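You operate a simulated robot arm through the tools that you are given. There is no shell and no other tool. Be economical: measure what you need, move in short steps, check, and stop when the job is done.

Carry out the task below with a simulated two-armed robot. There is one attempt and no reset: what you move stays moved.

## Task
Close down the bench: both air knobs off, chest bled, air arm parked, wax tin shut.
Fine: the white and the yellow air knob; the bleed knob stays open, gauge at zero.

Only the result counts: the job must be done as asked and must still hold three seconds after the hand-in. Knocking over, shifting, dropping, spilling or breaking anything else fails it.

## Robot
Two 7-joint arms with two-finger parallel grippers on one trunk, on a base that drives. Base frame: it is fixed to the floor where the robot stands at the start and does not move with it; the origin is under the middle of the robot, x ahead of it, y to its left, z up; the surface under the hand at the start is at about z = 860. Readings come in mm, rad, newtons and seconds.
The left shoulder is at the start at [60, 189, 1253], the right one opposite. With the tool pointing down near the work surface each hand reaches from about 100 to 640 mm from the robot's upright axis, wherever it stands, measured 20 degrees to its own side. Places, roughly: air arm [600, 0, 1000]; black vice knob [200, -800, 900]; bleed knob [300, 600, 900]; blue air button [300, -200, 900]; blue clamp [500, 1600, 1000]; blue fill nozzle [500, 1250, 1000]; chest gauge [500, 800, 900]; door latch [200, -600, 500]; ejector lever [300, 1700, 1000]; green clamp [500, 0, 900]; green fill nozzle [500, 1250, 1000]; oil pump [400, -600, 1000]; port lamp [600, 1500, 900]; port latch [400, 1500, 900]; press lever [300, -900, 1200]; purple catch [400, 1100, 1000]. Payload 3.43 kg a hand.
The tool frame of a hand sits at the grasp point between the pads (the TCP): z along the fingers, y along the line on which they close. The tips reach 30 mm beyond it. Largest opening 94 mm; finger width 28, thickness 10; the body of the gripper, 50 by 96 mm, starts 55 mm behind the TCP.
Orientation is that of the tool frame in the base frame, as [roll, pitch, yaw] about the fixed x, y, z axes, in that order (R = Rz(yaw) Ry(pitch) Rx(roll)). With the fingers straight down and closing along the base's y, the tool's x points along the base's -x, its y along +y and its z along -z.

## Interface
- The arms move only by the tool servo_tool. It takes "left_motion", "right_motion" or both (then of equal length, played together; a hand with none holds still); each is a list of rows, each a list of 7 numbers: the turn, a rotation vector about the base's x, y, z in units of 5 degrees (1.0 is 5 degrees), then the shift along the base's x, y, z in units of 50 mm (1.0 is 50 mm), then the finger opening in mm, from 0 to 94. In form: [[wx, wy, wz, x, y, z, gripper], ...]. A call has 1 to 8 rows; each row shifts and turns the commanded pose from where the row before left it. A call with a number of a shift or a turn outside -1 to 1 is refused whole. A row lasts 0.2 s, in which the tool goes at most 50 mm and 0.15 rad; a call with a longer step from one row to the next is refused whole, and so is a gripper value outside its range. A pose out of reach is approached as far as the arm can. The call stops where the force on the tool passes 40 N (or 10 N more than at its start, if that is more) or the arm is blocked; 0.2 s more then pass. The fingers move at their own pace (about 153 mm/s each) and stop on an object; they squeeze with about 40 N. The grip force told is the motor's: it shows also when the fingers shut on nothing. Time passes only in rows, and 0.2 s behind the last, so rows that do not move let the fingers close. It gives the time, the measured TCP pose, the force on the tool (base axes), the opening and the grip force at its end, in the units of the frame above (readings bear some noise), with the torque about the TCP (base axes, N m) and any sound that the robot's microphone picked up, and new pictures: "pictures" is both (left out), scene, wrist or none (wrist: the cameras of the hands that moved).
- Cameras (640 x 400 px; columns grow to the right, rows downward): "scene" is now at [-0.1, 3.6, 1782.1]; the picture's right is [0.08, -1.00, 0.00], its down [-0.92, -0.08, -0.39] and it looks along [0.39, 0.03, -0.92] (base axes); focal length 276 px, centre (320, 200). "left" rides on the left gripper at [76, -14, -103] in its tool frame; the picture's right is [0.18, 0.98, 0.00], its down [-0.75, 0.14, -0.64] and it looks along [-0.63, 0.12, 0.77] (tool axes); focal length 243 px, centre (320, 200). "right" rides on the right gripper at [76, 14, -102] in its tool frame; the picture's right is [-0.18, 0.98, 0.00], its down [-0.75, -0.14, -0.64] and it looks along [-0.63, -0.12, 0.77] (tool axes); focal length 243 px, centre (320, 200).
- slide_trunk(by): slides the trunk up (or, below 0, down) by that many mm; the arms and the scene camera ride with it, the base frame stays. It gives what a move gives, with no picture.
- base_move(legs): drives the robot by 1 to 6 legs, each [ahead, left, turn to the left] in mm, mm and rad, along the robot's own axes; the way and the turn of a leg run together, so that a leg with both is an arc; at most 1500 mm and 3.142 rad a leg. The arms and the cameras ride along, it lands a little off, and it stops where it bumps. It gives what a move gives, and a new picture of the scene camera.
- aim_head(pan, tilt): turns the head with the scene camera to pan (to the left, within 1.501 rad either way) and tilt (down, from -0.506 to 1.204), counted from straight ahead of the robot. It gives what a move gives, and a new picture of the scene camera.
- point_at(camera, pixels): for up to 12 pixels [column, row] of the newest picture of that camera ("zoom" is the newest enlarged one), the place [x, y, z] in the base frame of the surface seen there, good to about 2 mm. No time passes.
- enlarge(camera, box): a new picture of the part [left, top, right, bottom] of that camera's present view, enlarged. No time passes.
- close_job(): hands the job in; it is judged then, once.

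Keep the steps short. Do not move on a guess: measure, check each grasp and each placing, and mend mistakes. In all there are 80 turns and 260 pictures (those below and enlarged ones count). Leave the grippers open and the arms clear of the work at the hand-in unless told otherwise, and finish with a single line.

The tools are called after ">>>" by a JSON object that holds its "method" and its "body". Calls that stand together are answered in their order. servo_tool: Moves the arms, as the interface text tells. Its arguments: {"type":"object","properties":{"left_motion":{"type":"array","items":{"type":"array","items":{"type":"number"}}},"right_motion":{"type":"array","items":{"type":"array","items":{"type":"number"}}},"pictures":{"type":"string","enum":["both","scene","wrist","none"]}},"required":[]} The other tools are called the same way: slide_trunk (by) slides the trunk up or down; base_move (legs) drives the base; aim_head (pan, tilt) turns the head that bears the scene camera; point_at (camera, pixels) gives the place of the surface under pixels of a picture; enlarge (camera, box) takes an enlarged picture of a part of a camera's view; close_job () hands the job in.

At the start:

```text
time_s: 0.0
left_tcp_pos: [269.7, 392.2, 1293.9]
left_orientation: [-3.141, 0.0, -3.14]
left_ft_force: [-0.3, 0.4, 0.2]
left_moment: [0.01, 0.02, 0.03]
left_grip_width: 93.9
left_gripper_force: 0.1
right_tcp_pos: [285.7, -1.9, 1288.1]
right_orientation: [-3.14, -0.003, 3.141]
right_ft_force: [0.2, 1.2, -0.2]
right_moment: [0.01, 0.02, 0.01]
right_grip_width: 93.9
right_gripper_force: 0.0
trunk travel left (down, up): [-925.0, 65.0]
robot x, y, heading: [-3.6, 0.9, 0.005]
head pan, tilt: [0.084, 1.169]
```

scene: 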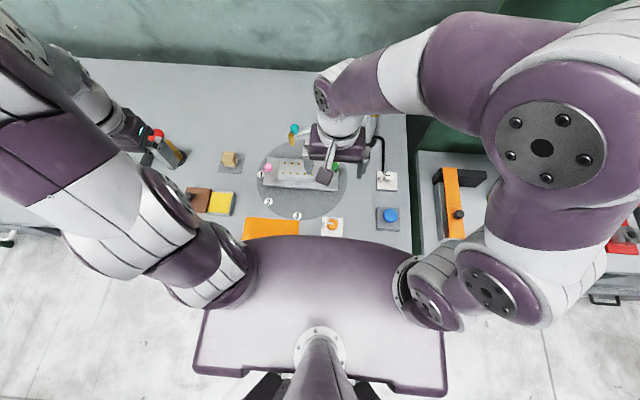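
right: 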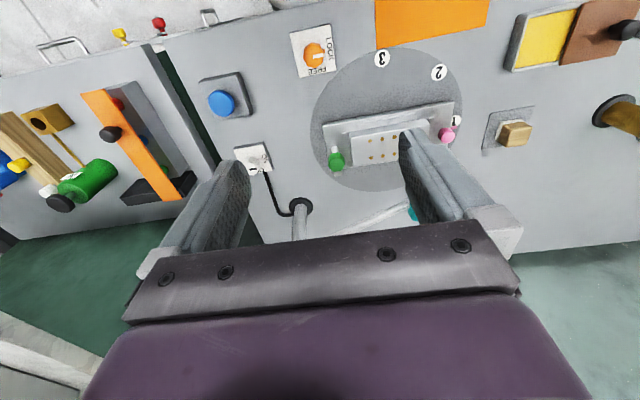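
left: 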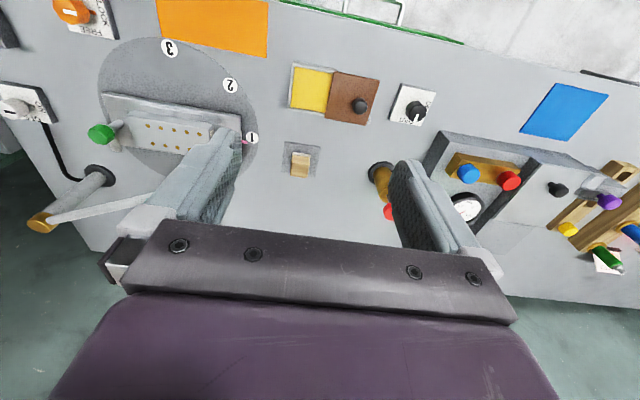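

I see the bench from above, partly hidden by the arms. I'll enlarge the left and right wrist views to identify the knobs, arm and wax tin.

>>> {"method": "enlarge", "body": {"camera": "left", "box": [0, 0, 320, 230]}}

>>> {"method": "enlarge", "body": {"camera": "left", "box": [270, 40, 640, 290]}}

>>> {"method": "enlarge", "body": {"camera": "right", "box": [0, 0, 340, 240]}}

>>> {"method": "point_at", "body": {"camera": "left", "pixels": [[14, 103], [70, 10], [38, 222], [95, 175], [313, 88], [355, 98], [359, 106], [418, 106], [466, 207], [468, 173], [510, 181], [566, 229]]}}

>>> {"method": "point_at", "body": {"camera": "right", "pixels": [[220, 102], [315, 55], [252, 157], [300, 207], [112, 133], [60, 203], [18, 166], [122, 36], [158, 24], [515, 133], [335, 160], [418, 115]]}}

```text
1.74 times, centred on (160, 115) of left
```

zoom: 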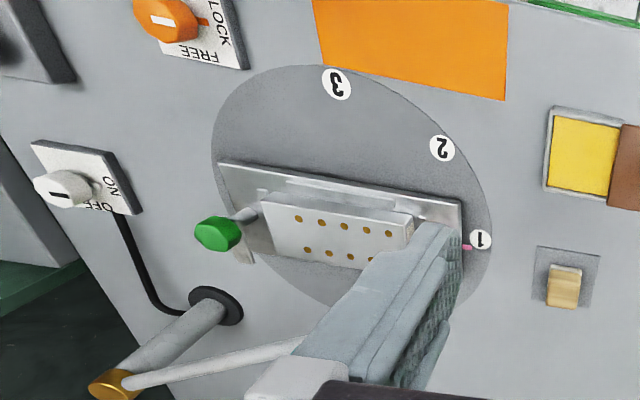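

```text
1.60 times, centred on (455, 165) of left
```

zoom: 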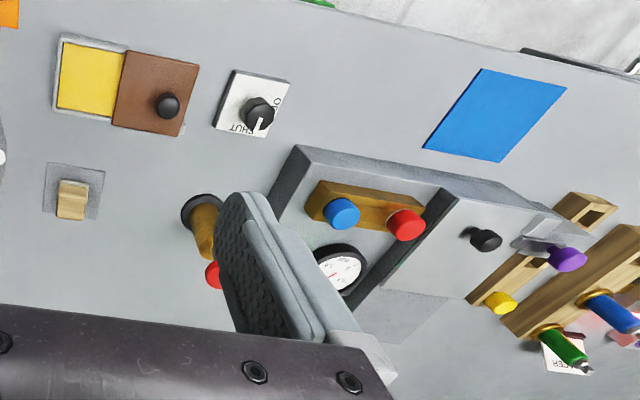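

```text
1.67 times, centred on (170, 120) of right
```

zoom: 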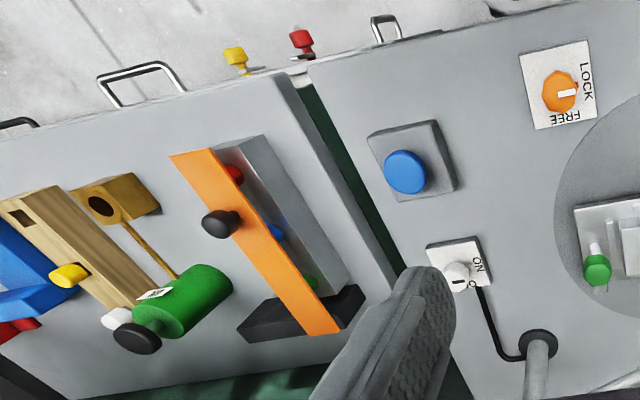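

```text
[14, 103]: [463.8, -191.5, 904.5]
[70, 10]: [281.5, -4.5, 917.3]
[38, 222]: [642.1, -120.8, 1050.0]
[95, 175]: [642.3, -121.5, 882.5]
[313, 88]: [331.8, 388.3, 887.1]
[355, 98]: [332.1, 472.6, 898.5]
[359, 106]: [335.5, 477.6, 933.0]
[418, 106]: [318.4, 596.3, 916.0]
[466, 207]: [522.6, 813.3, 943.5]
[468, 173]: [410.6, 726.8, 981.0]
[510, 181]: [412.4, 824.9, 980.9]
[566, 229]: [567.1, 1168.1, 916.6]
```

```text
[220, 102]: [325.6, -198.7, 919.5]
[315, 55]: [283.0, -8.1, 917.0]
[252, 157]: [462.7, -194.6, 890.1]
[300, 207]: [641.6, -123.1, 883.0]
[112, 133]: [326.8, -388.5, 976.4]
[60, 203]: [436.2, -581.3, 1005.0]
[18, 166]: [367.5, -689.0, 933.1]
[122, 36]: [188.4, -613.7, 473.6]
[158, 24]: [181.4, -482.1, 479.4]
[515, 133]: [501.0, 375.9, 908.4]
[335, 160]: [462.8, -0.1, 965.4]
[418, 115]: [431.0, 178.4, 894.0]
```

White ON/OFF knob at about (463,-193); bleed OPEN/SHUT knob at (318,596); tin at (332,388) with brown lid/slide and black knob. I still need the yellow air knob and the air-arm park. I'll turn the head to look left and right.

>>> {"method": "aim_head", "body": {"pan": 1.1, "tilt": 0.75}}

>>> {"method": "aim_head", "body": {"pan": -1.0, "tilt": 0.8}}

>>> {"method": "aim_head", "body": {"pan": 0.1, "tilt": 0.7}}

```text
time_s: 1.3
left_tcp_pos: [269.8, 392.1, 1294.3]
left_orientation: [-3.14, 0.001, -3.141]
left_ft_force: [-0.7, -0.2, 0.7]
left_moment: [0.05, 0.0, 0.02]
left_grip_width: 94.1
left_gripper_force: 0.0
right_tcp_pos: [285.4, -0.9, 1286.3]
right_orientation: [-3.141, -0.002, -3.142]
right_ft_force: [-0.2, 0.1, -1.0]
right_moment: [0.01, 0.01, -0.01]
right_grip_width: 93.8
right_gripper_force: 0.1
trunk travel left (down, up): [-925.0, 65.0]
robot x, y, heading: [1.7, -2.9, -0.003]
head pan, tilt: [1.1, 0.75]
```

scene: 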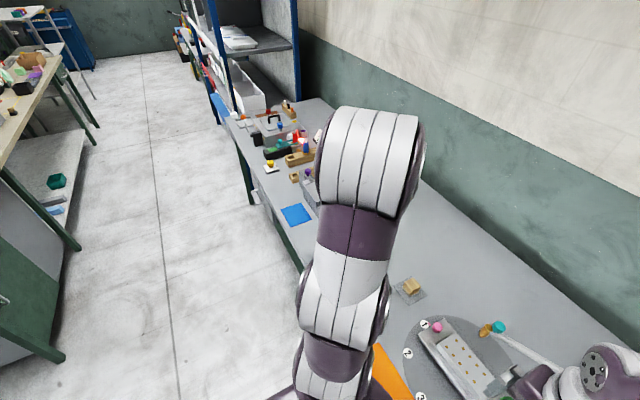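

```text
time_s: 3.3
left_tcp_pos: [268.8, 392.0, 1295.0]
left_orientation: [-3.141, 0.0, 3.14]
left_ft_force: [-0.4, -0.2, -0.1]
left_moment: [0.02, -0.01, -0.04]
left_grip_width: 93.9
left_gripper_force: 0.1
right_tcp_pos: [285.4, -1.2, 1286.6]
right_orientation: [-3.142, -0.003, -3.141]
right_ft_force: [0.3, -0.4, -0.2]
right_moment: [0.02, -0.01, 0.02]
right_grip_width: 93.9
right_gripper_force: 0.0
trunk travel left (down, up): [-925.0, 65.0]
robot x, y, heading: [-4.5, -0.8, -0.002]
head pan, tilt: [-1.0, 0.799]
```

scene: 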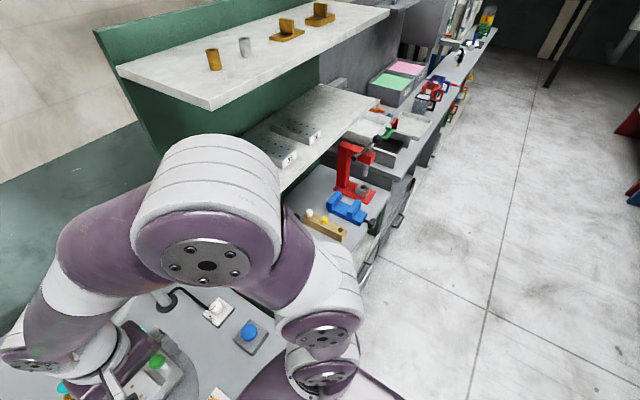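

```text
time_s: 4.6
left_tcp_pos: [271.0, 391.2, 1294.2]
left_orientation: [-3.141, 0.001, 3.141]
left_ft_force: [0.5, 0.1, -0.2]
left_moment: [0.0, 0.0, 0.02]
left_grip_width: 93.7
left_gripper_force: 0.0
right_tcp_pos: [285.8, -2.7, 1287.4]
right_orientation: [-3.14, -0.003, -3.14]
right_ft_force: [0.1, 0.0, 0.5]
right_moment: [0.05, -0.01, 0.0]
right_grip_width: 94.0
right_gripper_force: 0.1
trunk travel left (down, up): [-925.0, 65.0]
robot x, y, heading: [-1.2, -2.9, -0.002]
head pan, tilt: [0.099, 0.7]
```

scene: 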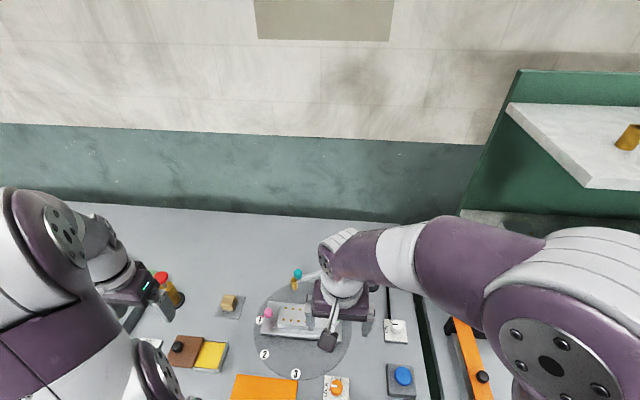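

On the left bench part I glimpsed a yellow knob on a white plate near (268,166) in the first picture. I'll drive left 700 mm for a close look, head panned left.

>>> {"method": "base_move", "body": {"legs": [[0, 700, 0]]}}

>>> {"method": "aim_head", "body": {"pan": 0.9, "tilt": 0.9}}

>>> {"method": "enlarge", "body": {"camera": "left", "box": [0, 0, 640, 300]}}

>>> {"method": "enlarge", "body": {"camera": "right", "box": [0, 0, 640, 300]}}

```text
time_s: 8.5
left_tcp_pos: [270.7, 1102.9, 1294.6]
left_orientation: [3.141, 0.0, -3.14]
left_ft_force: [0.7, 0.2, 0.5]
left_moment: [0.0, 0.01, 0.0]
left_grip_width: 94.0
left_gripper_force: 0.1
right_tcp_pos: [286.6, 710.0, 1287.1]
right_orientation: [3.14, -0.001, 3.141]
right_ft_force: [0.0, 0.4, -0.1]
right_moment: [-0.04, -0.02, 0.03]
right_grip_width: 94.0
right_gripper_force: 0.0
trunk travel left (down, up): [-925.0, 65.0]
robot x, y, heading: [0.8, 710.2, 0.005]
head pan, tilt: [0.099, 0.7]
```

scene: 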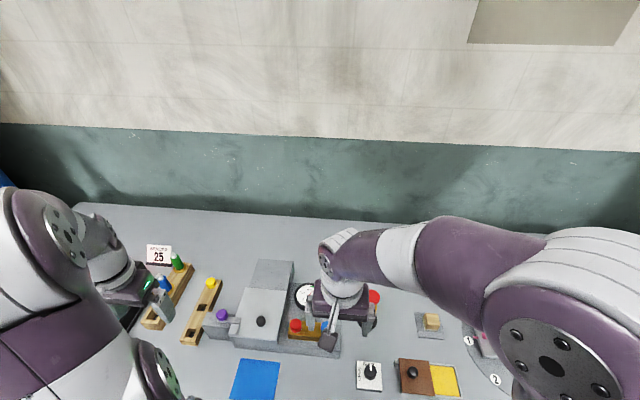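

```text
time_s: 9.6
left_tcp_pos: [270.5, 1103.3, 1295.8]
left_orientation: [-3.141, 0.0, 3.14]
left_ft_force: [-0.4, 0.2, 0.1]
left_moment: [-0.03, -0.01, -0.02]
left_grip_width: 93.9
left_gripper_force: 0.1
right_tcp_pos: [286.0, 710.0, 1286.7]
right_orientation: [3.141, -0.001, -3.141]
right_ft_force: [0.4, -0.4, -0.7]
right_moment: [0.03, 0.0, -0.01]
right_grip_width: 94.1
right_gripper_force: 0.1
trunk travel left (down, up): [-925.0, 65.0]
robot x, y, heading: [0.8, 713.3, 0.001]
head pan, tilt: [0.901, 0.901]
```

scene: 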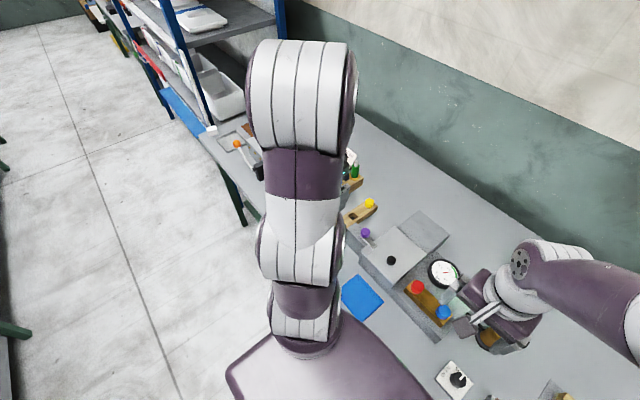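

```text
1.00 times, centred on (320, 150) of left (not enlarged: the box is as wide or as high as the picture)
```

zoom: 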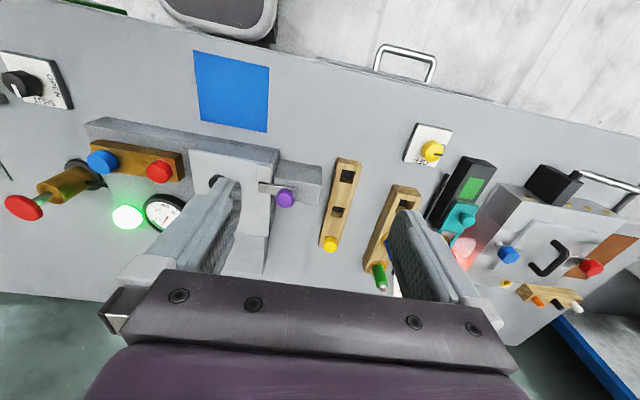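

```text
1.00 times, centred on (320, 150) of right (not enlarged: the box is as wide or as high as the picture)
```

zoom: 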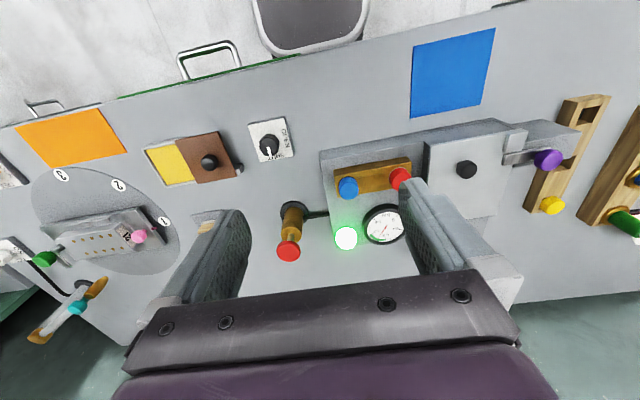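

Good: a yellow knob on a white plate (left cam about (432,150)), a green lamp next to the gauge. I'll enlarge these.

>>> {"method": "enlarge", "body": {"camera": "left", "box": [380, 100, 640, 300]}}

>>> {"method": "enlarge", "body": {"camera": "left", "box": [380, 110, 480, 172]}}

>>> {"method": "enlarge", "body": {"camera": "right", "box": [230, 100, 440, 270]}}

>>> {"method": "enlarge", "body": {"camera": "right", "box": [130, 100, 310, 210]}}

>>> {"method": "enlarge", "body": {"camera": "right", "box": [0, 150, 200, 350]}}

>>> {"method": "point_at", "body": {"camera": "left", "pixels": [[432, 150], [420, 138], [415, 158], [447, 133], [465, 190], [460, 215], [500, 250], [440, 165]]}}

>>> {"method": "point_at", "body": {"camera": "right", "pixels": [[287, 250], [293, 213], [345, 238], [384, 222], [269, 146], [210, 162], [237, 167], [76, 307], [98, 285], [40, 337], [207, 226], [196, 290]]}}

```text
2.00 times, centred on (510, 200) of left
```

zoom: 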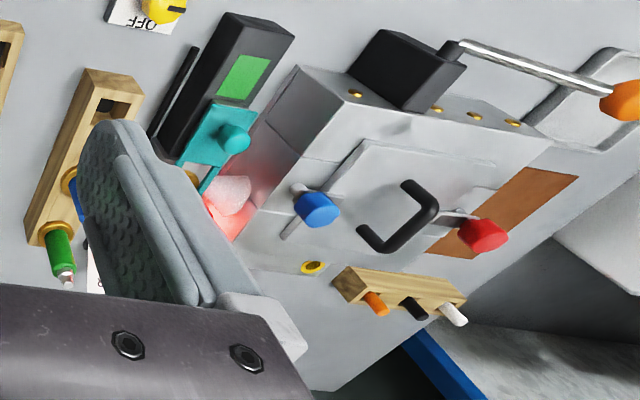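

```text
6.40 times, centred on (430, 141) of left
```

zoom: 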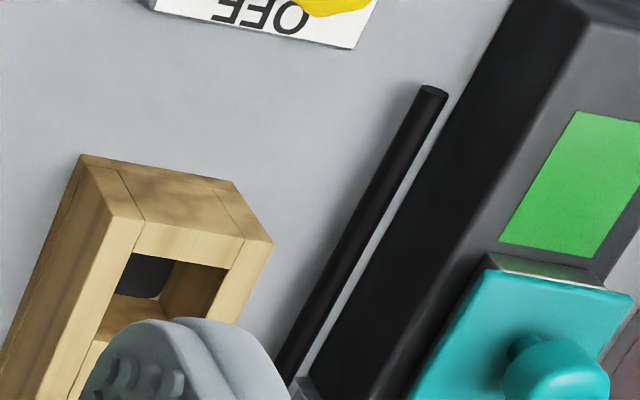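

```text
2.35 times, centred on (335, 185) of right
```

zoom: 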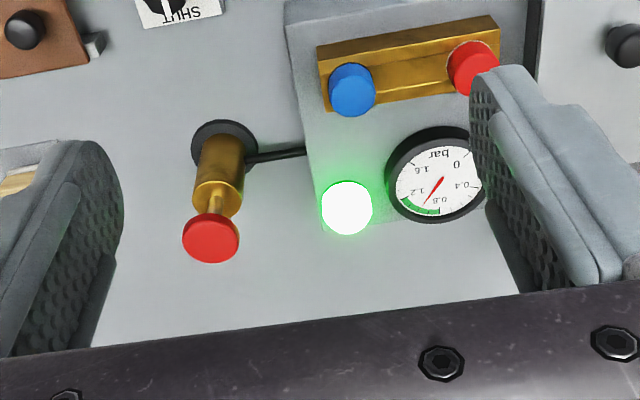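

```text
3.56 times, centred on (220, 155) of right
```

zoom: 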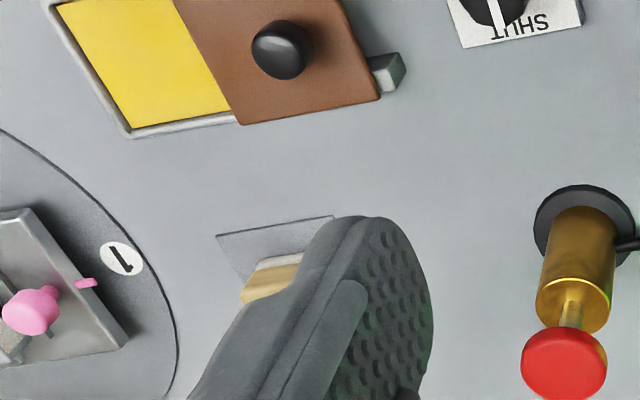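

```text
2.00 times, centred on (100, 250) of right
```

zoom: 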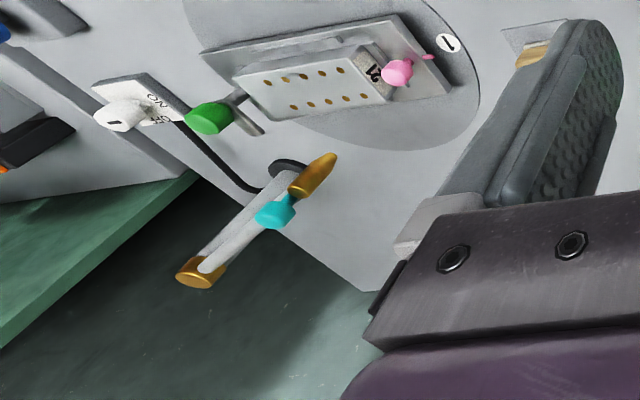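

```text
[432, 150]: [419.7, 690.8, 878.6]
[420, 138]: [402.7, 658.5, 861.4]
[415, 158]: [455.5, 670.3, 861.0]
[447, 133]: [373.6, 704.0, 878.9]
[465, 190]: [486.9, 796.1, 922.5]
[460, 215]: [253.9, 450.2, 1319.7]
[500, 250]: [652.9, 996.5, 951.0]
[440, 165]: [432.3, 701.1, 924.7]
```

```text
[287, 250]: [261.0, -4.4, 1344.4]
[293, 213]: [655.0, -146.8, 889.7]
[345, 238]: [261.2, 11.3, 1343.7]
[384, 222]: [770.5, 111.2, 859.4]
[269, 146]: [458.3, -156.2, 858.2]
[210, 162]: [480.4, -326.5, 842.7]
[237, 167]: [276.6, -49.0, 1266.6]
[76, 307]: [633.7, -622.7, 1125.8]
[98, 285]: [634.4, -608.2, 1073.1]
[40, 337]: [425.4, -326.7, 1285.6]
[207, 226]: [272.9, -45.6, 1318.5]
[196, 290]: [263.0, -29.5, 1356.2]
```

The enlarged view with tall box was shifted by 50 rows and point_at uses old pictures, so I'll take fresh wrist pictures without moving.

>>> {"method": "servo_tool", "body": {"left_motion": [[0, 0, 0, 0, 0, 0, 94]], "right_motion": [[0, 0, 0, 0, 0, 0, 94]], "pictures": "wrist"}}

>>> {"method": "enlarge", "body": {"camera": "left", "box": [380, 60, 480, 122]}}

>>> {"method": "enlarge", "body": {"camera": "right", "box": [220, 60, 320, 122]}}

>>> {"method": "point_at", "body": {"camera": "left", "pixels": [[432, 101], [420, 88], [415, 108], [440, 85], [20, 35]]}}

>>> {"method": "point_at", "body": {"camera": "right", "pixels": [[287, 200], [293, 163], [345, 188], [384, 172], [269, 96], [210, 112], [237, 117], [76, 257], [98, 235], [40, 287], [207, 176], [60, 265]]}}

```text
time_s: 10.0
left_tcp_pos: [269.8, 1104.1, 1294.2]
left_orientation: [-3.14, -0.001, -3.142]
left_ft_force: [0.0, -0.4, -0.4]
left_moment: [0.01, 0.0, 0.01]
left_grip_width: 94.0
left_gripper_force: 0.1
right_tcp_pos: [285.8, 710.9, 1287.3]
right_orientation: [3.142, -0.003, -3.141]
right_ft_force: [-0.2, 0.4, 0.3]
right_moment: [-0.01, 0.0, 0.0]
right_grip_width: 93.9
right_gripper_force: 0.0
trunk travel left (down, up): [-925.0, 65.0]
robot x, y, heading: [2.5, 706.9, 0.0]
head pan, tilt: [0.901, 0.901]
```

right: 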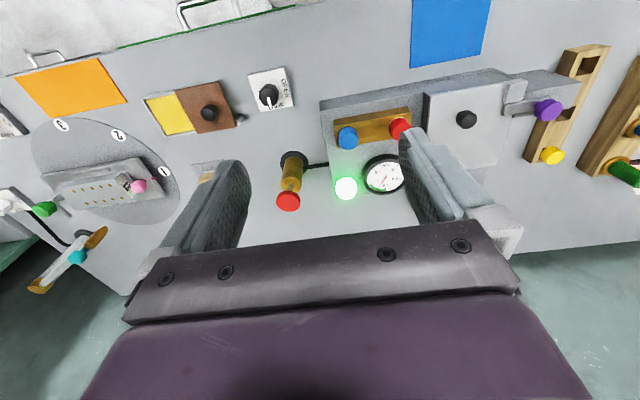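
left: 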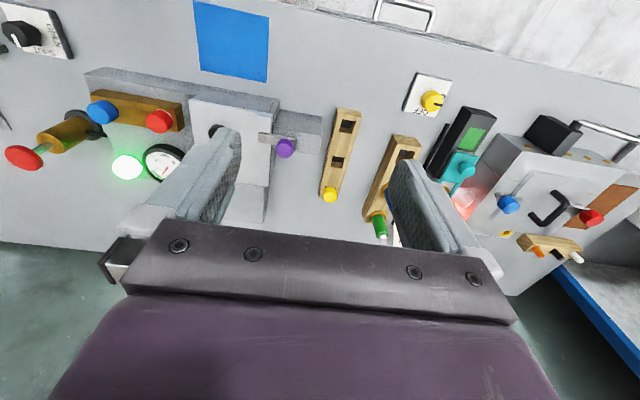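

```text
6.40 times, centred on (430, 91) of left
```

zoom: 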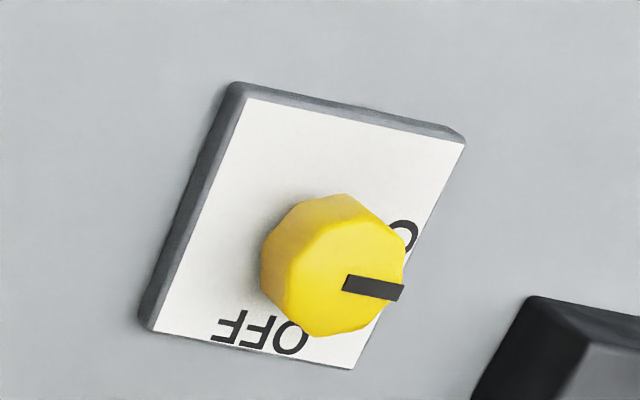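

```text
6.40 times, centred on (270, 91) of right
```

zoom: 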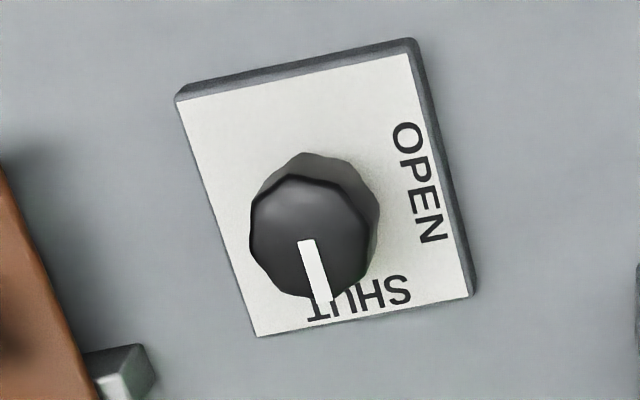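

```text
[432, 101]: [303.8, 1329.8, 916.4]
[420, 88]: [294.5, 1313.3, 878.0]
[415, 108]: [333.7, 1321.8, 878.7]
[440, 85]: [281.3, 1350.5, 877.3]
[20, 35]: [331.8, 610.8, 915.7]
```

```text
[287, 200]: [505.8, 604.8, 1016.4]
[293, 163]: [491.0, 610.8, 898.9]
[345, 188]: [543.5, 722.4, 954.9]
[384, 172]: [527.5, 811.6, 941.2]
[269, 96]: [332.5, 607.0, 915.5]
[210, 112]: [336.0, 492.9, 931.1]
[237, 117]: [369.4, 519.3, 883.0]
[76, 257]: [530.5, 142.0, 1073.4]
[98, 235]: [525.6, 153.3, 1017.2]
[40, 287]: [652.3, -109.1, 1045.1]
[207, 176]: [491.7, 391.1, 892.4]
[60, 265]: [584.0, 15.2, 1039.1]
```

Readings: yellow knob at about (304,1330,916), pointer at ON (left); OFF is the far side, so a clockwise quarter turn. Bleed pointer is on SHUT (far), OPEN is left. I'll drive left so the left hand can reach the yellow knob.

>>> {"method": "base_move", "body": {"legs": [[0, 330, 0]]}}

>>> {"method": "servo_tool", "body": {"left_motion": [[0, 0, 0, -1, -0.4, -1, 94], [0, 0, 0, 0, 0, -1, 94]], "pictures": "wrist"}}

>>> {"method": "enlarge", "body": {"camera": "right", "box": [0, 0, 320, 200]}}

```text
time_s: 12.2
left_tcp_pos: [271.5, 1427.4, 1296.6]
left_orientation: [3.139, 0.001, 3.139]
left_ft_force: [0.4, -0.7, -0.3]
left_moment: [-0.02, 0.01, 0.02]
left_grip_width: 94.0
left_gripper_force: 0.1
right_tcp_pos: [286.2, 1034.0, 1286.9]
right_orientation: [3.14, -0.001, 3.138]
right_ft_force: [-0.3, 0.5, -0.1]
right_moment: [0.0, 0.02, -0.01]
right_grip_width: 93.8
right_gripper_force: 0.1
trunk travel left (down, up): [-925.0, 65.0]
robot x, y, heading: [-2.3, 1037.4, -0.006]
head pan, tilt: [0.901, 0.901]
```

scene: 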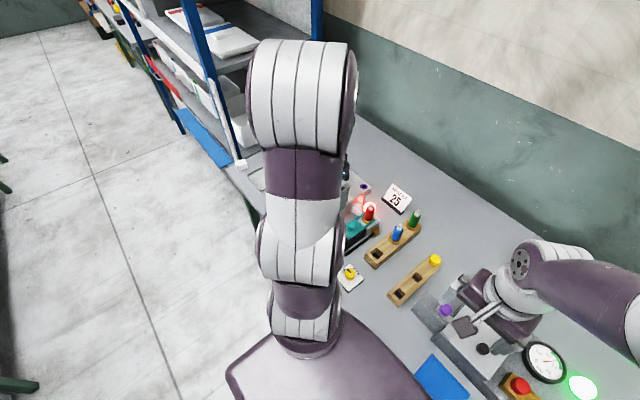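

```text
refused: row 1 steps farther than a row can; nothing moved
```

```text
2.00 times, centred on (160, 100) of right
```

zoom: 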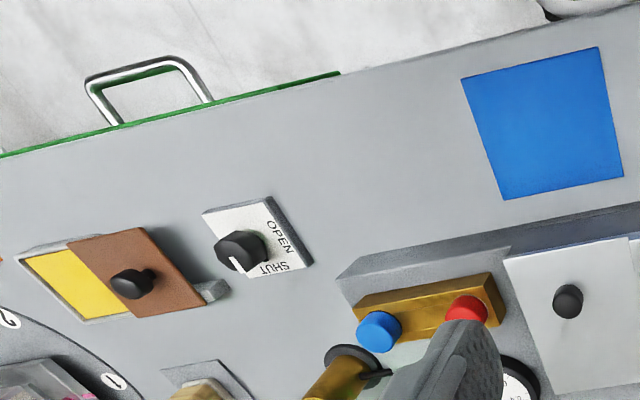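

Total shift per row is limited to 50 mm. I'll bring the left hand over the knob: y −97 mm, then down to about 1096.

>>> {"method": "servo_tool", "body": {"left_motion": [[0, 0, 0, 0, -0.95, 0, 94], [0, 0, 0, 0, -0.95, 0, 94], [0, 0, 0, 0, 0, -1, 94], [0, 0, 0, 0, 0, -1, 94], [0, 0, 0, 0, 0, -1, 94], [0, 0, 0, 0, 0, -1, 94]], "pictures": "wrist"}}

```text
time_s: 13.6
left_tcp_pos: [273.8, 1337.5, 1091.5]
left_orientation: [-3.14, 0.0, 3.14]
left_ft_force: [0.0, -0.3, -0.1]
left_moment: [-0.03, 0.03, -0.01]
left_grip_width: 93.9
left_gripper_force: 0.0
right_tcp_pos: [287.3, 1037.9, 1286.5]
right_orientation: [-3.14, -0.001, 3.139]
right_ft_force: [-0.2, -0.1, 0.0]
right_moment: [-0.03, 0.02, -0.02]
right_grip_width: 94.0
right_gripper_force: 0.0
trunk travel left (down, up): [-925.0, 65.0]
robot x, y, heading: [-2.5, 1038.8, -0.003]
head pan, tilt: [0.901, 0.901]
```

left: 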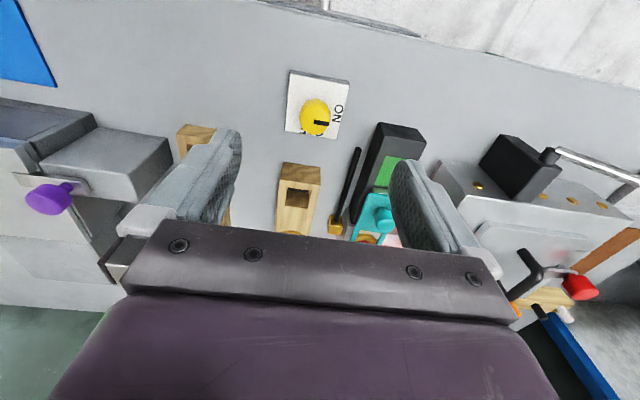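

I'll measure the yellow knob precisely.

>>> {"method": "point_at", "body": {"camera": "left", "pixels": [[310, 113], [318, 128], [303, 117], [325, 112], [322, 123], [290, 120], [343, 90], [400, 135], [352, 160], [300, 180]]}}

>>> {"method": "enlarge", "body": {"camera": "left", "box": [270, 60, 366, 120]}}

```text
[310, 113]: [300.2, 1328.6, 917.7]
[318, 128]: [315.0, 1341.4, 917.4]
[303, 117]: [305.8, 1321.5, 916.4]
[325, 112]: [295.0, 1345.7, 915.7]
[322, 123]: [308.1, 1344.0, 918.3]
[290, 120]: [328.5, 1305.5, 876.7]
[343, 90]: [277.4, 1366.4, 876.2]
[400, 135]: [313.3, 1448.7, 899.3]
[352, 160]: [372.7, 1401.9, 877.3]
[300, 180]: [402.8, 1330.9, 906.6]
```

```text
6.67 times, centred on (318, 90) of left
```

zoom: 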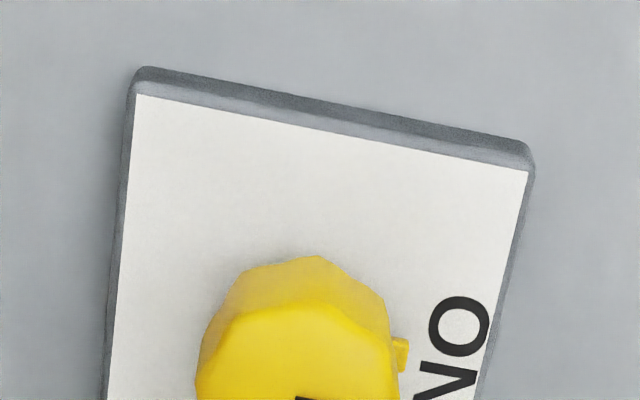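

The box missed the knob; I take it lower and measure the rim in the zoom.

>>> {"method": "enlarge", "body": {"camera": "left", "box": [284, 90, 348, 130]}}

```text
10.00 times, centred on (316, 110) of left
```

zoom: 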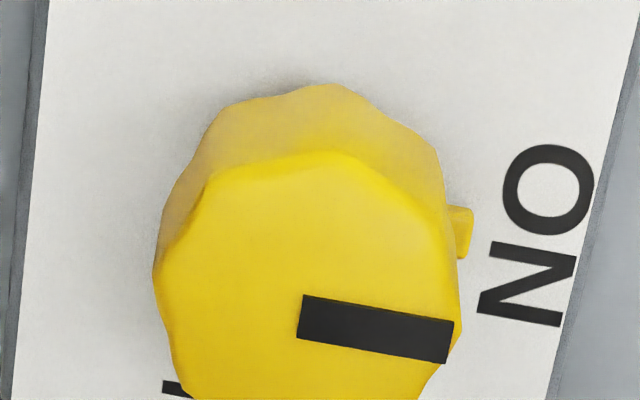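

>>> {"method": "point_at", "body": {"camera": "zoom", "pixels": [[302, 318], [450, 342], [165, 280], [330, 158], [455, 300], [440, 385], [230, 390]]}}

```text
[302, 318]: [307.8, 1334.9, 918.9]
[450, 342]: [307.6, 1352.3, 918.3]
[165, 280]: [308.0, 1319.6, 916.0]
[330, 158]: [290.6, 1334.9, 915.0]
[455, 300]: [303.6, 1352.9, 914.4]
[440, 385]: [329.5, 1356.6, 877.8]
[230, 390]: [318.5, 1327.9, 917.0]
```

Knob centre about (308,1335), 36 mm wide, z 877–918. I descend with TCP to z≈912, fingers on the y sides, checking before closing.

>>> {"method": "servo_tool", "body": {"left_motion": [[0, 0, 0, 0.68, -0.05, 0, 80], [0, 0, 0, 0, 0, -1, 80], [0, 0, 0, 0, 0, -1, 80], [0, 0, 0, 0, 0, -1, 80], [0, 0, 0, 0, 0, -0.3, 80]], "pictures": "wrist"}}

```text
time_s: 14.8
left_tcp_pos: [306.4, 1334.1, 927.2]
left_orientation: [-3.142, 0.0, 3.137]
left_ft_force: [-0.3, 0.2, 0.1]
left_moment: [-0.03, -0.01, 0.0]
left_grip_width: 79.9
left_gripper_force: 0.1
right_tcp_pos: [286.3, 1036.7, 1287.5]
right_orientation: [-3.141, -0.003, 3.138]
right_ft_force: [-0.6, -0.3, 0.4]
right_moment: [0.02, -0.02, 0.0]
right_grip_width: 94.2
right_gripper_force: 0.0
trunk travel left (down, up): [-925.0, 65.0]
robot x, y, heading: [6.5, 1036.9, -0.003]
head pan, tilt: [0.901, 0.901]
```

left: 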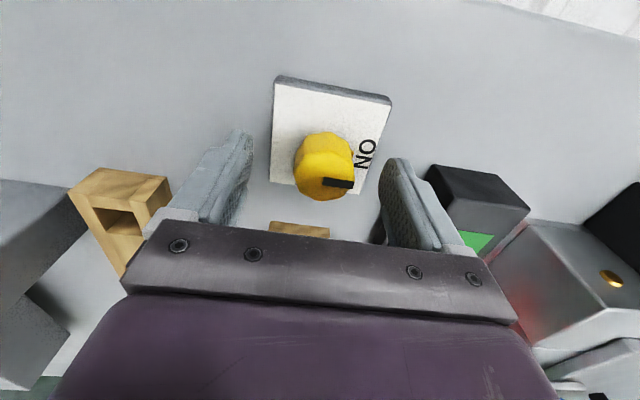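

Knob sits centred between the fingers. Lower 14 mm and close.

>>> {"method": "servo_tool", "body": {"left_motion": [[0, 0, 0, 0.03, 0, -0.28, 80], [0, 0, 0, 0, 0, 0, 20], [0, 0, 0, 0, 0, 0, 20]], "pictures": "wrist"}}

```text
time_s: 15.6
left_tcp_pos: [309.1, 1335.9, 914.3]
left_orientation: [3.141, 0.004, 3.141]
left_ft_force: [8.3, 18.9, 5.5]
left_moment: [0.59, -0.49, -0.02]
left_grip_width: 35.4
left_gripper_force: 45.0
right_tcp_pos: [287.0, 1039.4, 1287.4]
right_orientation: [-3.14, -0.001, 3.139]
right_ft_force: [-0.1, -1.0, 0.7]
right_moment: [0.02, -0.04, -0.01]
right_grip_width: 94.0
right_gripper_force: 0.0
trunk travel left (down, up): [-925.0, 65.0]
robot x, y, heading: [-0.9, 1038.9, 0.003]
head pan, tilt: [0.901, 0.901]
```

left: 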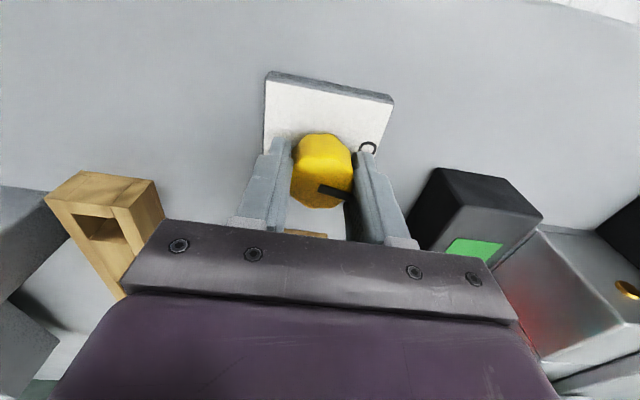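

Held at 35 mm with 19 N sideways load; I nudge +y 2 mm to relieve it, then turn clockwise in 5° rows.

>>> {"method": "servo_tool", "body": {"left_motion": [[0, 0, 0, 0.01, 0.03, 0, 20], [0, 0, -1, 0, 0, 0, 20], [0, 0, -1, 0, 0, 0, 20], [0, 0, -1, 0, 0, 0, 20], [0, 0, -1, 0, 0, 0, 20]], "pictures": "wrist"}}

```text
time_s: 16.8
left_tcp_pos: [310.6, 1336.4, 914.6]
left_orientation: [3.139, 0.004, 2.836]
left_ft_force: [2.1, 11.0, 1.4]
left_moment: [-0.14, 1.43, -0.03]
left_grip_width: 35.4
left_gripper_force: 44.7
right_tcp_pos: [285.7, 1037.8, 1286.4]
right_orientation: [-3.139, -0.001, 3.137]
right_ft_force: [-0.3, 0.3, -0.9]
right_moment: [0.01, -0.04, 0.04]
right_grip_width: 93.9
right_gripper_force: 0.1
trunk travel left (down, up): [-925.0, 65.0]
robot x, y, heading: [2.7, 1036.8, -0.0]
head pan, tilt: [0.901, 0.901]
stopped in row 5 (left hand): the force on the tool passed its limit at 41 N (the readings are from after the stop); the commanded pose is now the measured one
```

left: 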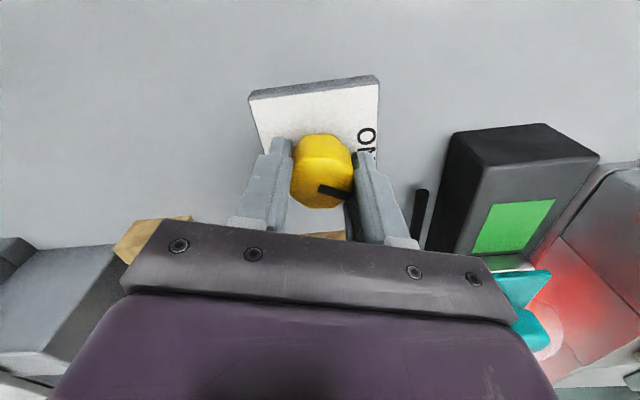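

The knob turned about 17°, with side load only. I continue in short bites.

>>> {"method": "servo_tool", "body": {"left_motion": [[0, 0, -0.7, 0, 0.03, 0, 20], [0, 0, -0.7, 0, 0, 0, 20], [0, 0, -0.7, 0, 0, 0, 20], [0, 0, -0.7, 0, 0, 0, 20]], "pictures": "wrist"}}

```text
time_s: 17.8
left_tcp_pos: [309.3, 1337.0, 914.3]
left_orientation: [3.139, 0.003, 2.589]
left_ft_force: [4.3, -1.6, -16.1]
left_moment: [-0.75, -0.84, 0.03]
left_grip_width: 35.3
left_gripper_force: 44.3
right_tcp_pos: [287.4, 1037.5, 1287.6]
right_orientation: [-3.141, -0.002, 3.137]
right_ft_force: [1.6, 0.0, 1.3]
right_moment: [0.03, 0.01, 0.0]
right_grip_width: 94.0
right_gripper_force: 0.0
trunk travel left (down, up): [-925.0, 65.0]
robot x, y, heading: [-3.6, 1041.3, -0.003]
head pan, tilt: [0.901, 0.901]
```

left: 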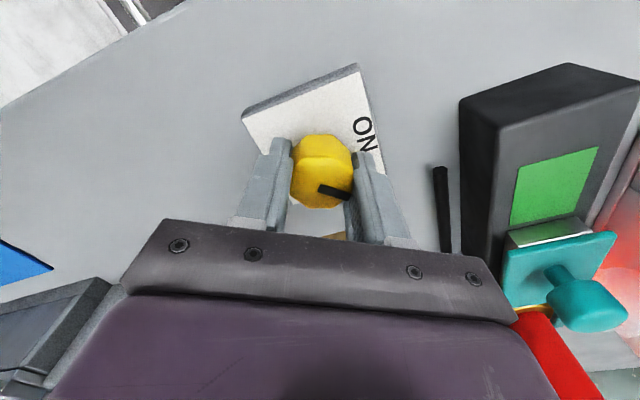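

32° done, loads small. Continue.

>>> {"method": "servo_tool", "body": {"left_motion": [[0, 0, -0.8, 0, 0, 0, 20], [0, 0, -0.8, 0, 0, 0, 20], [0, 0, -0.8, 0, 0, 0, 20], [0, 0, -0.8, 0, 0, 0, 20], [0, 0, -0.8, 0, 0, 0, 20], [0, 0, -0.8, 0, 0, 0, 20], [0, 0, -0.8, 0, 0, 0, 20], [0, 0, 0, 0, 0, 0, 20]], "pictures": "wrist"}}

```text
time_s: 19.6
left_tcp_pos: [308.5, 1336.2, 914.6]
left_orientation: [3.142, 0.004, 2.1]
left_ft_force: [2.2, -8.6, -11.8]
left_moment: [-1.01, -0.32, 0.01]
left_grip_width: 35.4
left_gripper_force: 44.9
right_tcp_pos: [287.0, 1036.2, 1287.1]
right_orientation: [3.14, -0.002, 3.137]
right_ft_force: [-0.4, 0.8, 0.7]
right_moment: [0.04, -0.04, -0.02]
right_grip_width: 93.9
right_gripper_force: 0.0
trunk travel left (down, up): [-925.0, 65.0]
robot x, y, heading: [1.8, 1038.4, -0.002]
head pan, tilt: [0.901, 0.901]
```

left: 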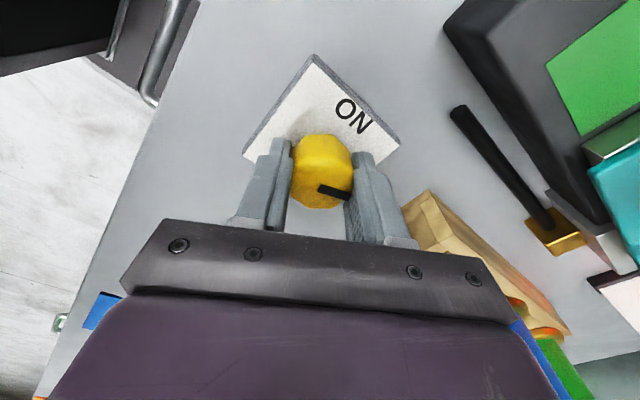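

About 60° done; 30° more.

>>> {"method": "servo_tool", "body": {"left_motion": [[0, 0, -0.8, 0, 0, 0, 20], [0, 0, -0.8, 0, 0, 0, 20], [0, 0, -0.8, 0, 0, 0, 20], [0, 0, -0.8, 0, 0, 0, 20], [0, 0, -0.8, 0, 0, 0, 20], [0, 0, -0.8, 0, 0, 0, 20], [0, 0, -0.8, 0, 0, 0, 20], [0, 0, -0.4, 0, 0, 0, 20]], "pictures": "wrist"}}

```text
time_s: 21.4
left_tcp_pos: [308.5, 1336.7, 916.4]
left_orientation: [3.138, 0.006, 1.576]
left_ft_force: [-0.6, 0.3, -3.2]
left_moment: [-0.24, 0.75, 0.62]
left_grip_width: 35.8
left_gripper_force: 45.1
right_tcp_pos: [286.4, 1037.2, 1287.7]
right_orientation: [-3.141, -0.001, 3.138]
right_ft_force: [0.4, 0.5, -0.3]
right_moment: [0.0, -0.03, -0.01]
right_grip_width: 93.9
right_gripper_force: 0.1
trunk travel left (down, up): [-925.0, 65.0]
robot x, y, heading: [-0.8, 1039.3, -0.0]
head pan, tilt: [0.901, 0.901]
```

left: 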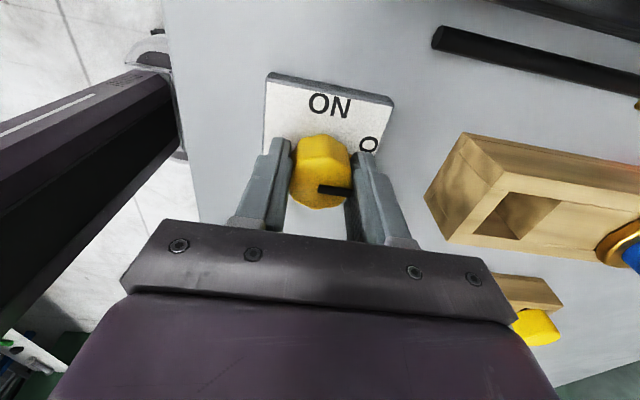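

Torque 0.6 N m now — the end stop. Open, lift straight and look.

>>> {"method": "servo_tool", "body": {"left_motion": [[0, 0, 0, 0, 0, 0, 80], [0, 0, 0, 0, 0, 0, 80], [0, 0, 0, 0, 0, 1, 80], [0, 0, 0, 0, 0, 1, 80], [0, 0, 0, 0, 0, 1, 80], [0, 0, 0, 0, 0, 1, 80]], "pictures": "wrist"}}

>>> {"method": "enlarge", "body": {"camera": "left", "box": [270, 60, 398, 140]}}

```text
time_s: 22.8
left_tcp_pos: [308.8, 1338.1, 1098.4]
left_orientation: [3.141, -0.007, 1.577]
left_ft_force: [-0.7, -0.1, 0.4]
left_moment: [0.01, 0.01, 0.0]
left_grip_width: 80.0
left_gripper_force: 0.1
left hand out of reach, approached as far as the arm can: row 6
right_tcp_pos: [286.2, 1036.8, 1287.1]
right_orientation: [3.142, -0.004, 3.137]
right_ft_force: [0.0, 0.3, 0.4]
right_moment: [0.01, -0.01, 0.01]
right_grip_width: 94.0
right_gripper_force: 0.0
trunk travel left (down, up): [-925.0, 65.0]
robot x, y, heading: [-0.9, 1037.8, -0.001]
head pan, tilt: [0.901, 0.901]
```

left: 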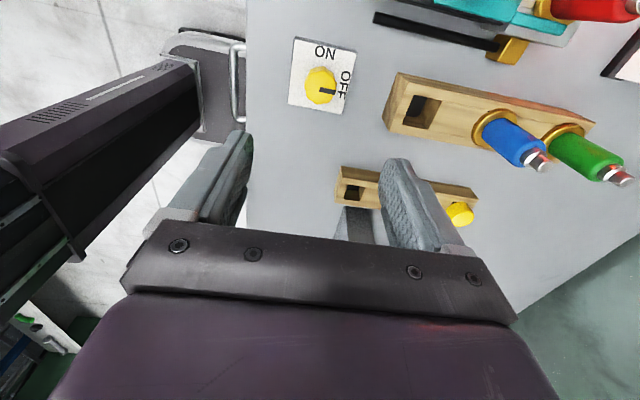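

```text
5.00 times, centred on (334, 100) of left
```

zoom: 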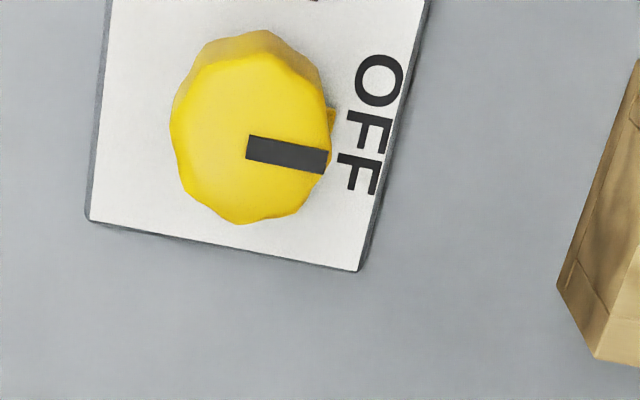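

Yellow points at OFF, bar parallel to the plate edge. Now I unwind the left wrist while raising, before driving.

>>> {"method": "servo_tool", "body": {"left_motion": [[0, 0, 1, 0, 0, 0.3, 94], [0, 0, 1, 0, 0, 0.3, 94], [0, 0, 1, 0, 0, 0.3, 94], [0, 0, 1, 0, 0, 0.3, 94], [0, 0, 1, 0, 0, 0.3, 94], [0, 0, 1, 0, 0, 0.3, 94], [0, 0, 1, 0, 0, 0.3, 94], [0, 0, 1, 0, 0, 0.3, 94]], "pictures": "none"}}

>>> {"method": "servo_tool", "body": {"left_motion": [[0, 0, 1, 0, 0.3, 0.4, 94], [0, 0, 1, 0, 0.3, 0.3, 94], [0, 0, 1, 0, 0.3, 0.3, 94], [0, 0, 1, 0, 0.2, 0.3, 94], [0, 0, 1, 0, 0.2, 0.3, 94], [0, 0, 1, 0, 0.2, 0, 94], [0, 0, 1, 0, 0, 0, 94], [0, 0, 1, 0, 0, 0, 94]], "pictures": "none"}}

>>> {"method": "servo_tool", "body": {"left_motion": [[0, 0, 1, 0, 0.2, 0, 94], [0, 0, 1, 0, 0.2, 0, 94]], "pictures": "wrist"}}

>>> {"method": "aim_head", "body": {"pan": -0.6, "tilt": 0.8}}

```text
time_s: 24.6
left_tcp_pos: [308.6, 1335.5, 1235.7]
left_orientation: [3.139, 0.004, 2.276]
left_ft_force: [-0.2, 0.9, -1.4]
left_moment: [0.01, -0.01, 0.02]
left_grip_width: 93.8
left_gripper_force: 0.0
right_tcp_pos: [286.0, 1035.7, 1287.2]
right_orientation: [3.141, 0.0, 3.139]
right_ft_force: [-0.2, -0.3, 0.4]
right_moment: [0.01, 0.01, 0.03]
right_grip_width: 94.0
right_gripper_force: 0.1
trunk travel left (down, up): [-925.0, 65.0]
robot x, y, heading: [2.0, 1038.3, -0.002]
head pan, tilt: [0.901, 0.901]
```

```text
time_s: 26.4
left_tcp_pos: [307.7, 1410.8, 1315.5]
left_orientation: [3.138, 0.004, 2.976]
left_ft_force: [0.7, -0.5, -0.2]
left_moment: [0.01, -0.02, 0.03]
left_grip_width: 94.1
left_gripper_force: 0.2
right_tcp_pos: [285.5, 1036.8, 1287.6]
right_orientation: [-3.141, 0.002, 3.14]
right_ft_force: [0.1, 0.1, 0.5]
right_moment: [0.0, 0.02, 0.01]
right_grip_width: 94.1
right_gripper_force: 0.1
trunk travel left (down, up): [-925.0, 65.0]
robot x, y, heading: [-0.9, 1039.0, -0.004]
head pan, tilt: [0.901, 0.901]
```

```text
time_s: 27.0
left_tcp_pos: [309.9, 1431.6, 1316.3]
left_orientation: [3.139, 0.005, -3.134]
left_ft_force: [-0.1, 0.2, -0.7]
left_moment: [0.02, -0.02, 0.03]
left_grip_width: 94.2
left_gripper_force: 0.2
right_tcp_pos: [285.6, 1037.5, 1287.0]
right_orientation: [-3.141, -0.002, 3.138]
right_ft_force: [-0.2, -0.2, 0.8]
right_moment: [0.01, 0.04, 0.03]
right_grip_width: 94.1
right_gripper_force: 0.2
trunk travel left (down, up): [-925.0, 65.0]
robot x, y, heading: [-3.4, 1039.3, -0.003]
head pan, tilt: [0.901, 0.901]
```

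left: 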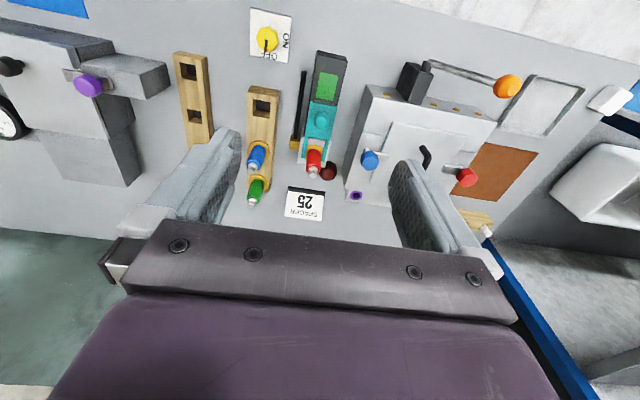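

```text
time_s: 28.6
left_tcp_pos: [309.5, 1431.9, 1315.2]
left_orientation: [3.139, 0.004, -3.137]
left_ft_force: [0.2, 0.2, 0.3]
left_moment: [-0.04, 0.0, 0.01]
left_grip_width: 93.8
left_gripper_force: 0.1
right_tcp_pos: [285.8, 1037.6, 1287.2]
right_orientation: [3.141, -0.002, 3.139]
right_ft_force: [-0.2, -0.4, -0.4]
right_moment: [0.02, 0.01, 0.01]
right_grip_width: 93.8
right_gripper_force: 0.1
trunk travel left (down, up): [-925.0, 65.0]
robot x, y, heading: [1.9, 1039.5, -0.002]
head pan, tilt: [-0.6, 0.799]
```

scene: 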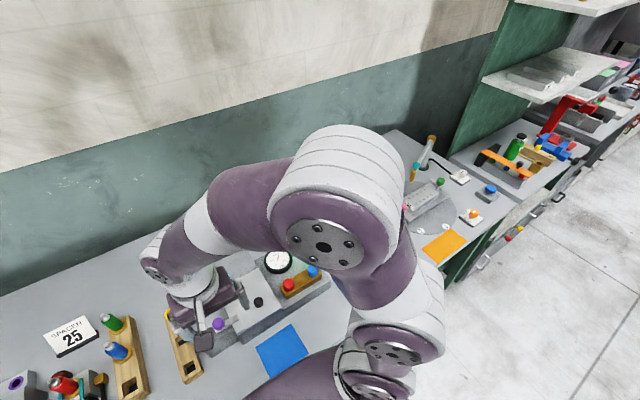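

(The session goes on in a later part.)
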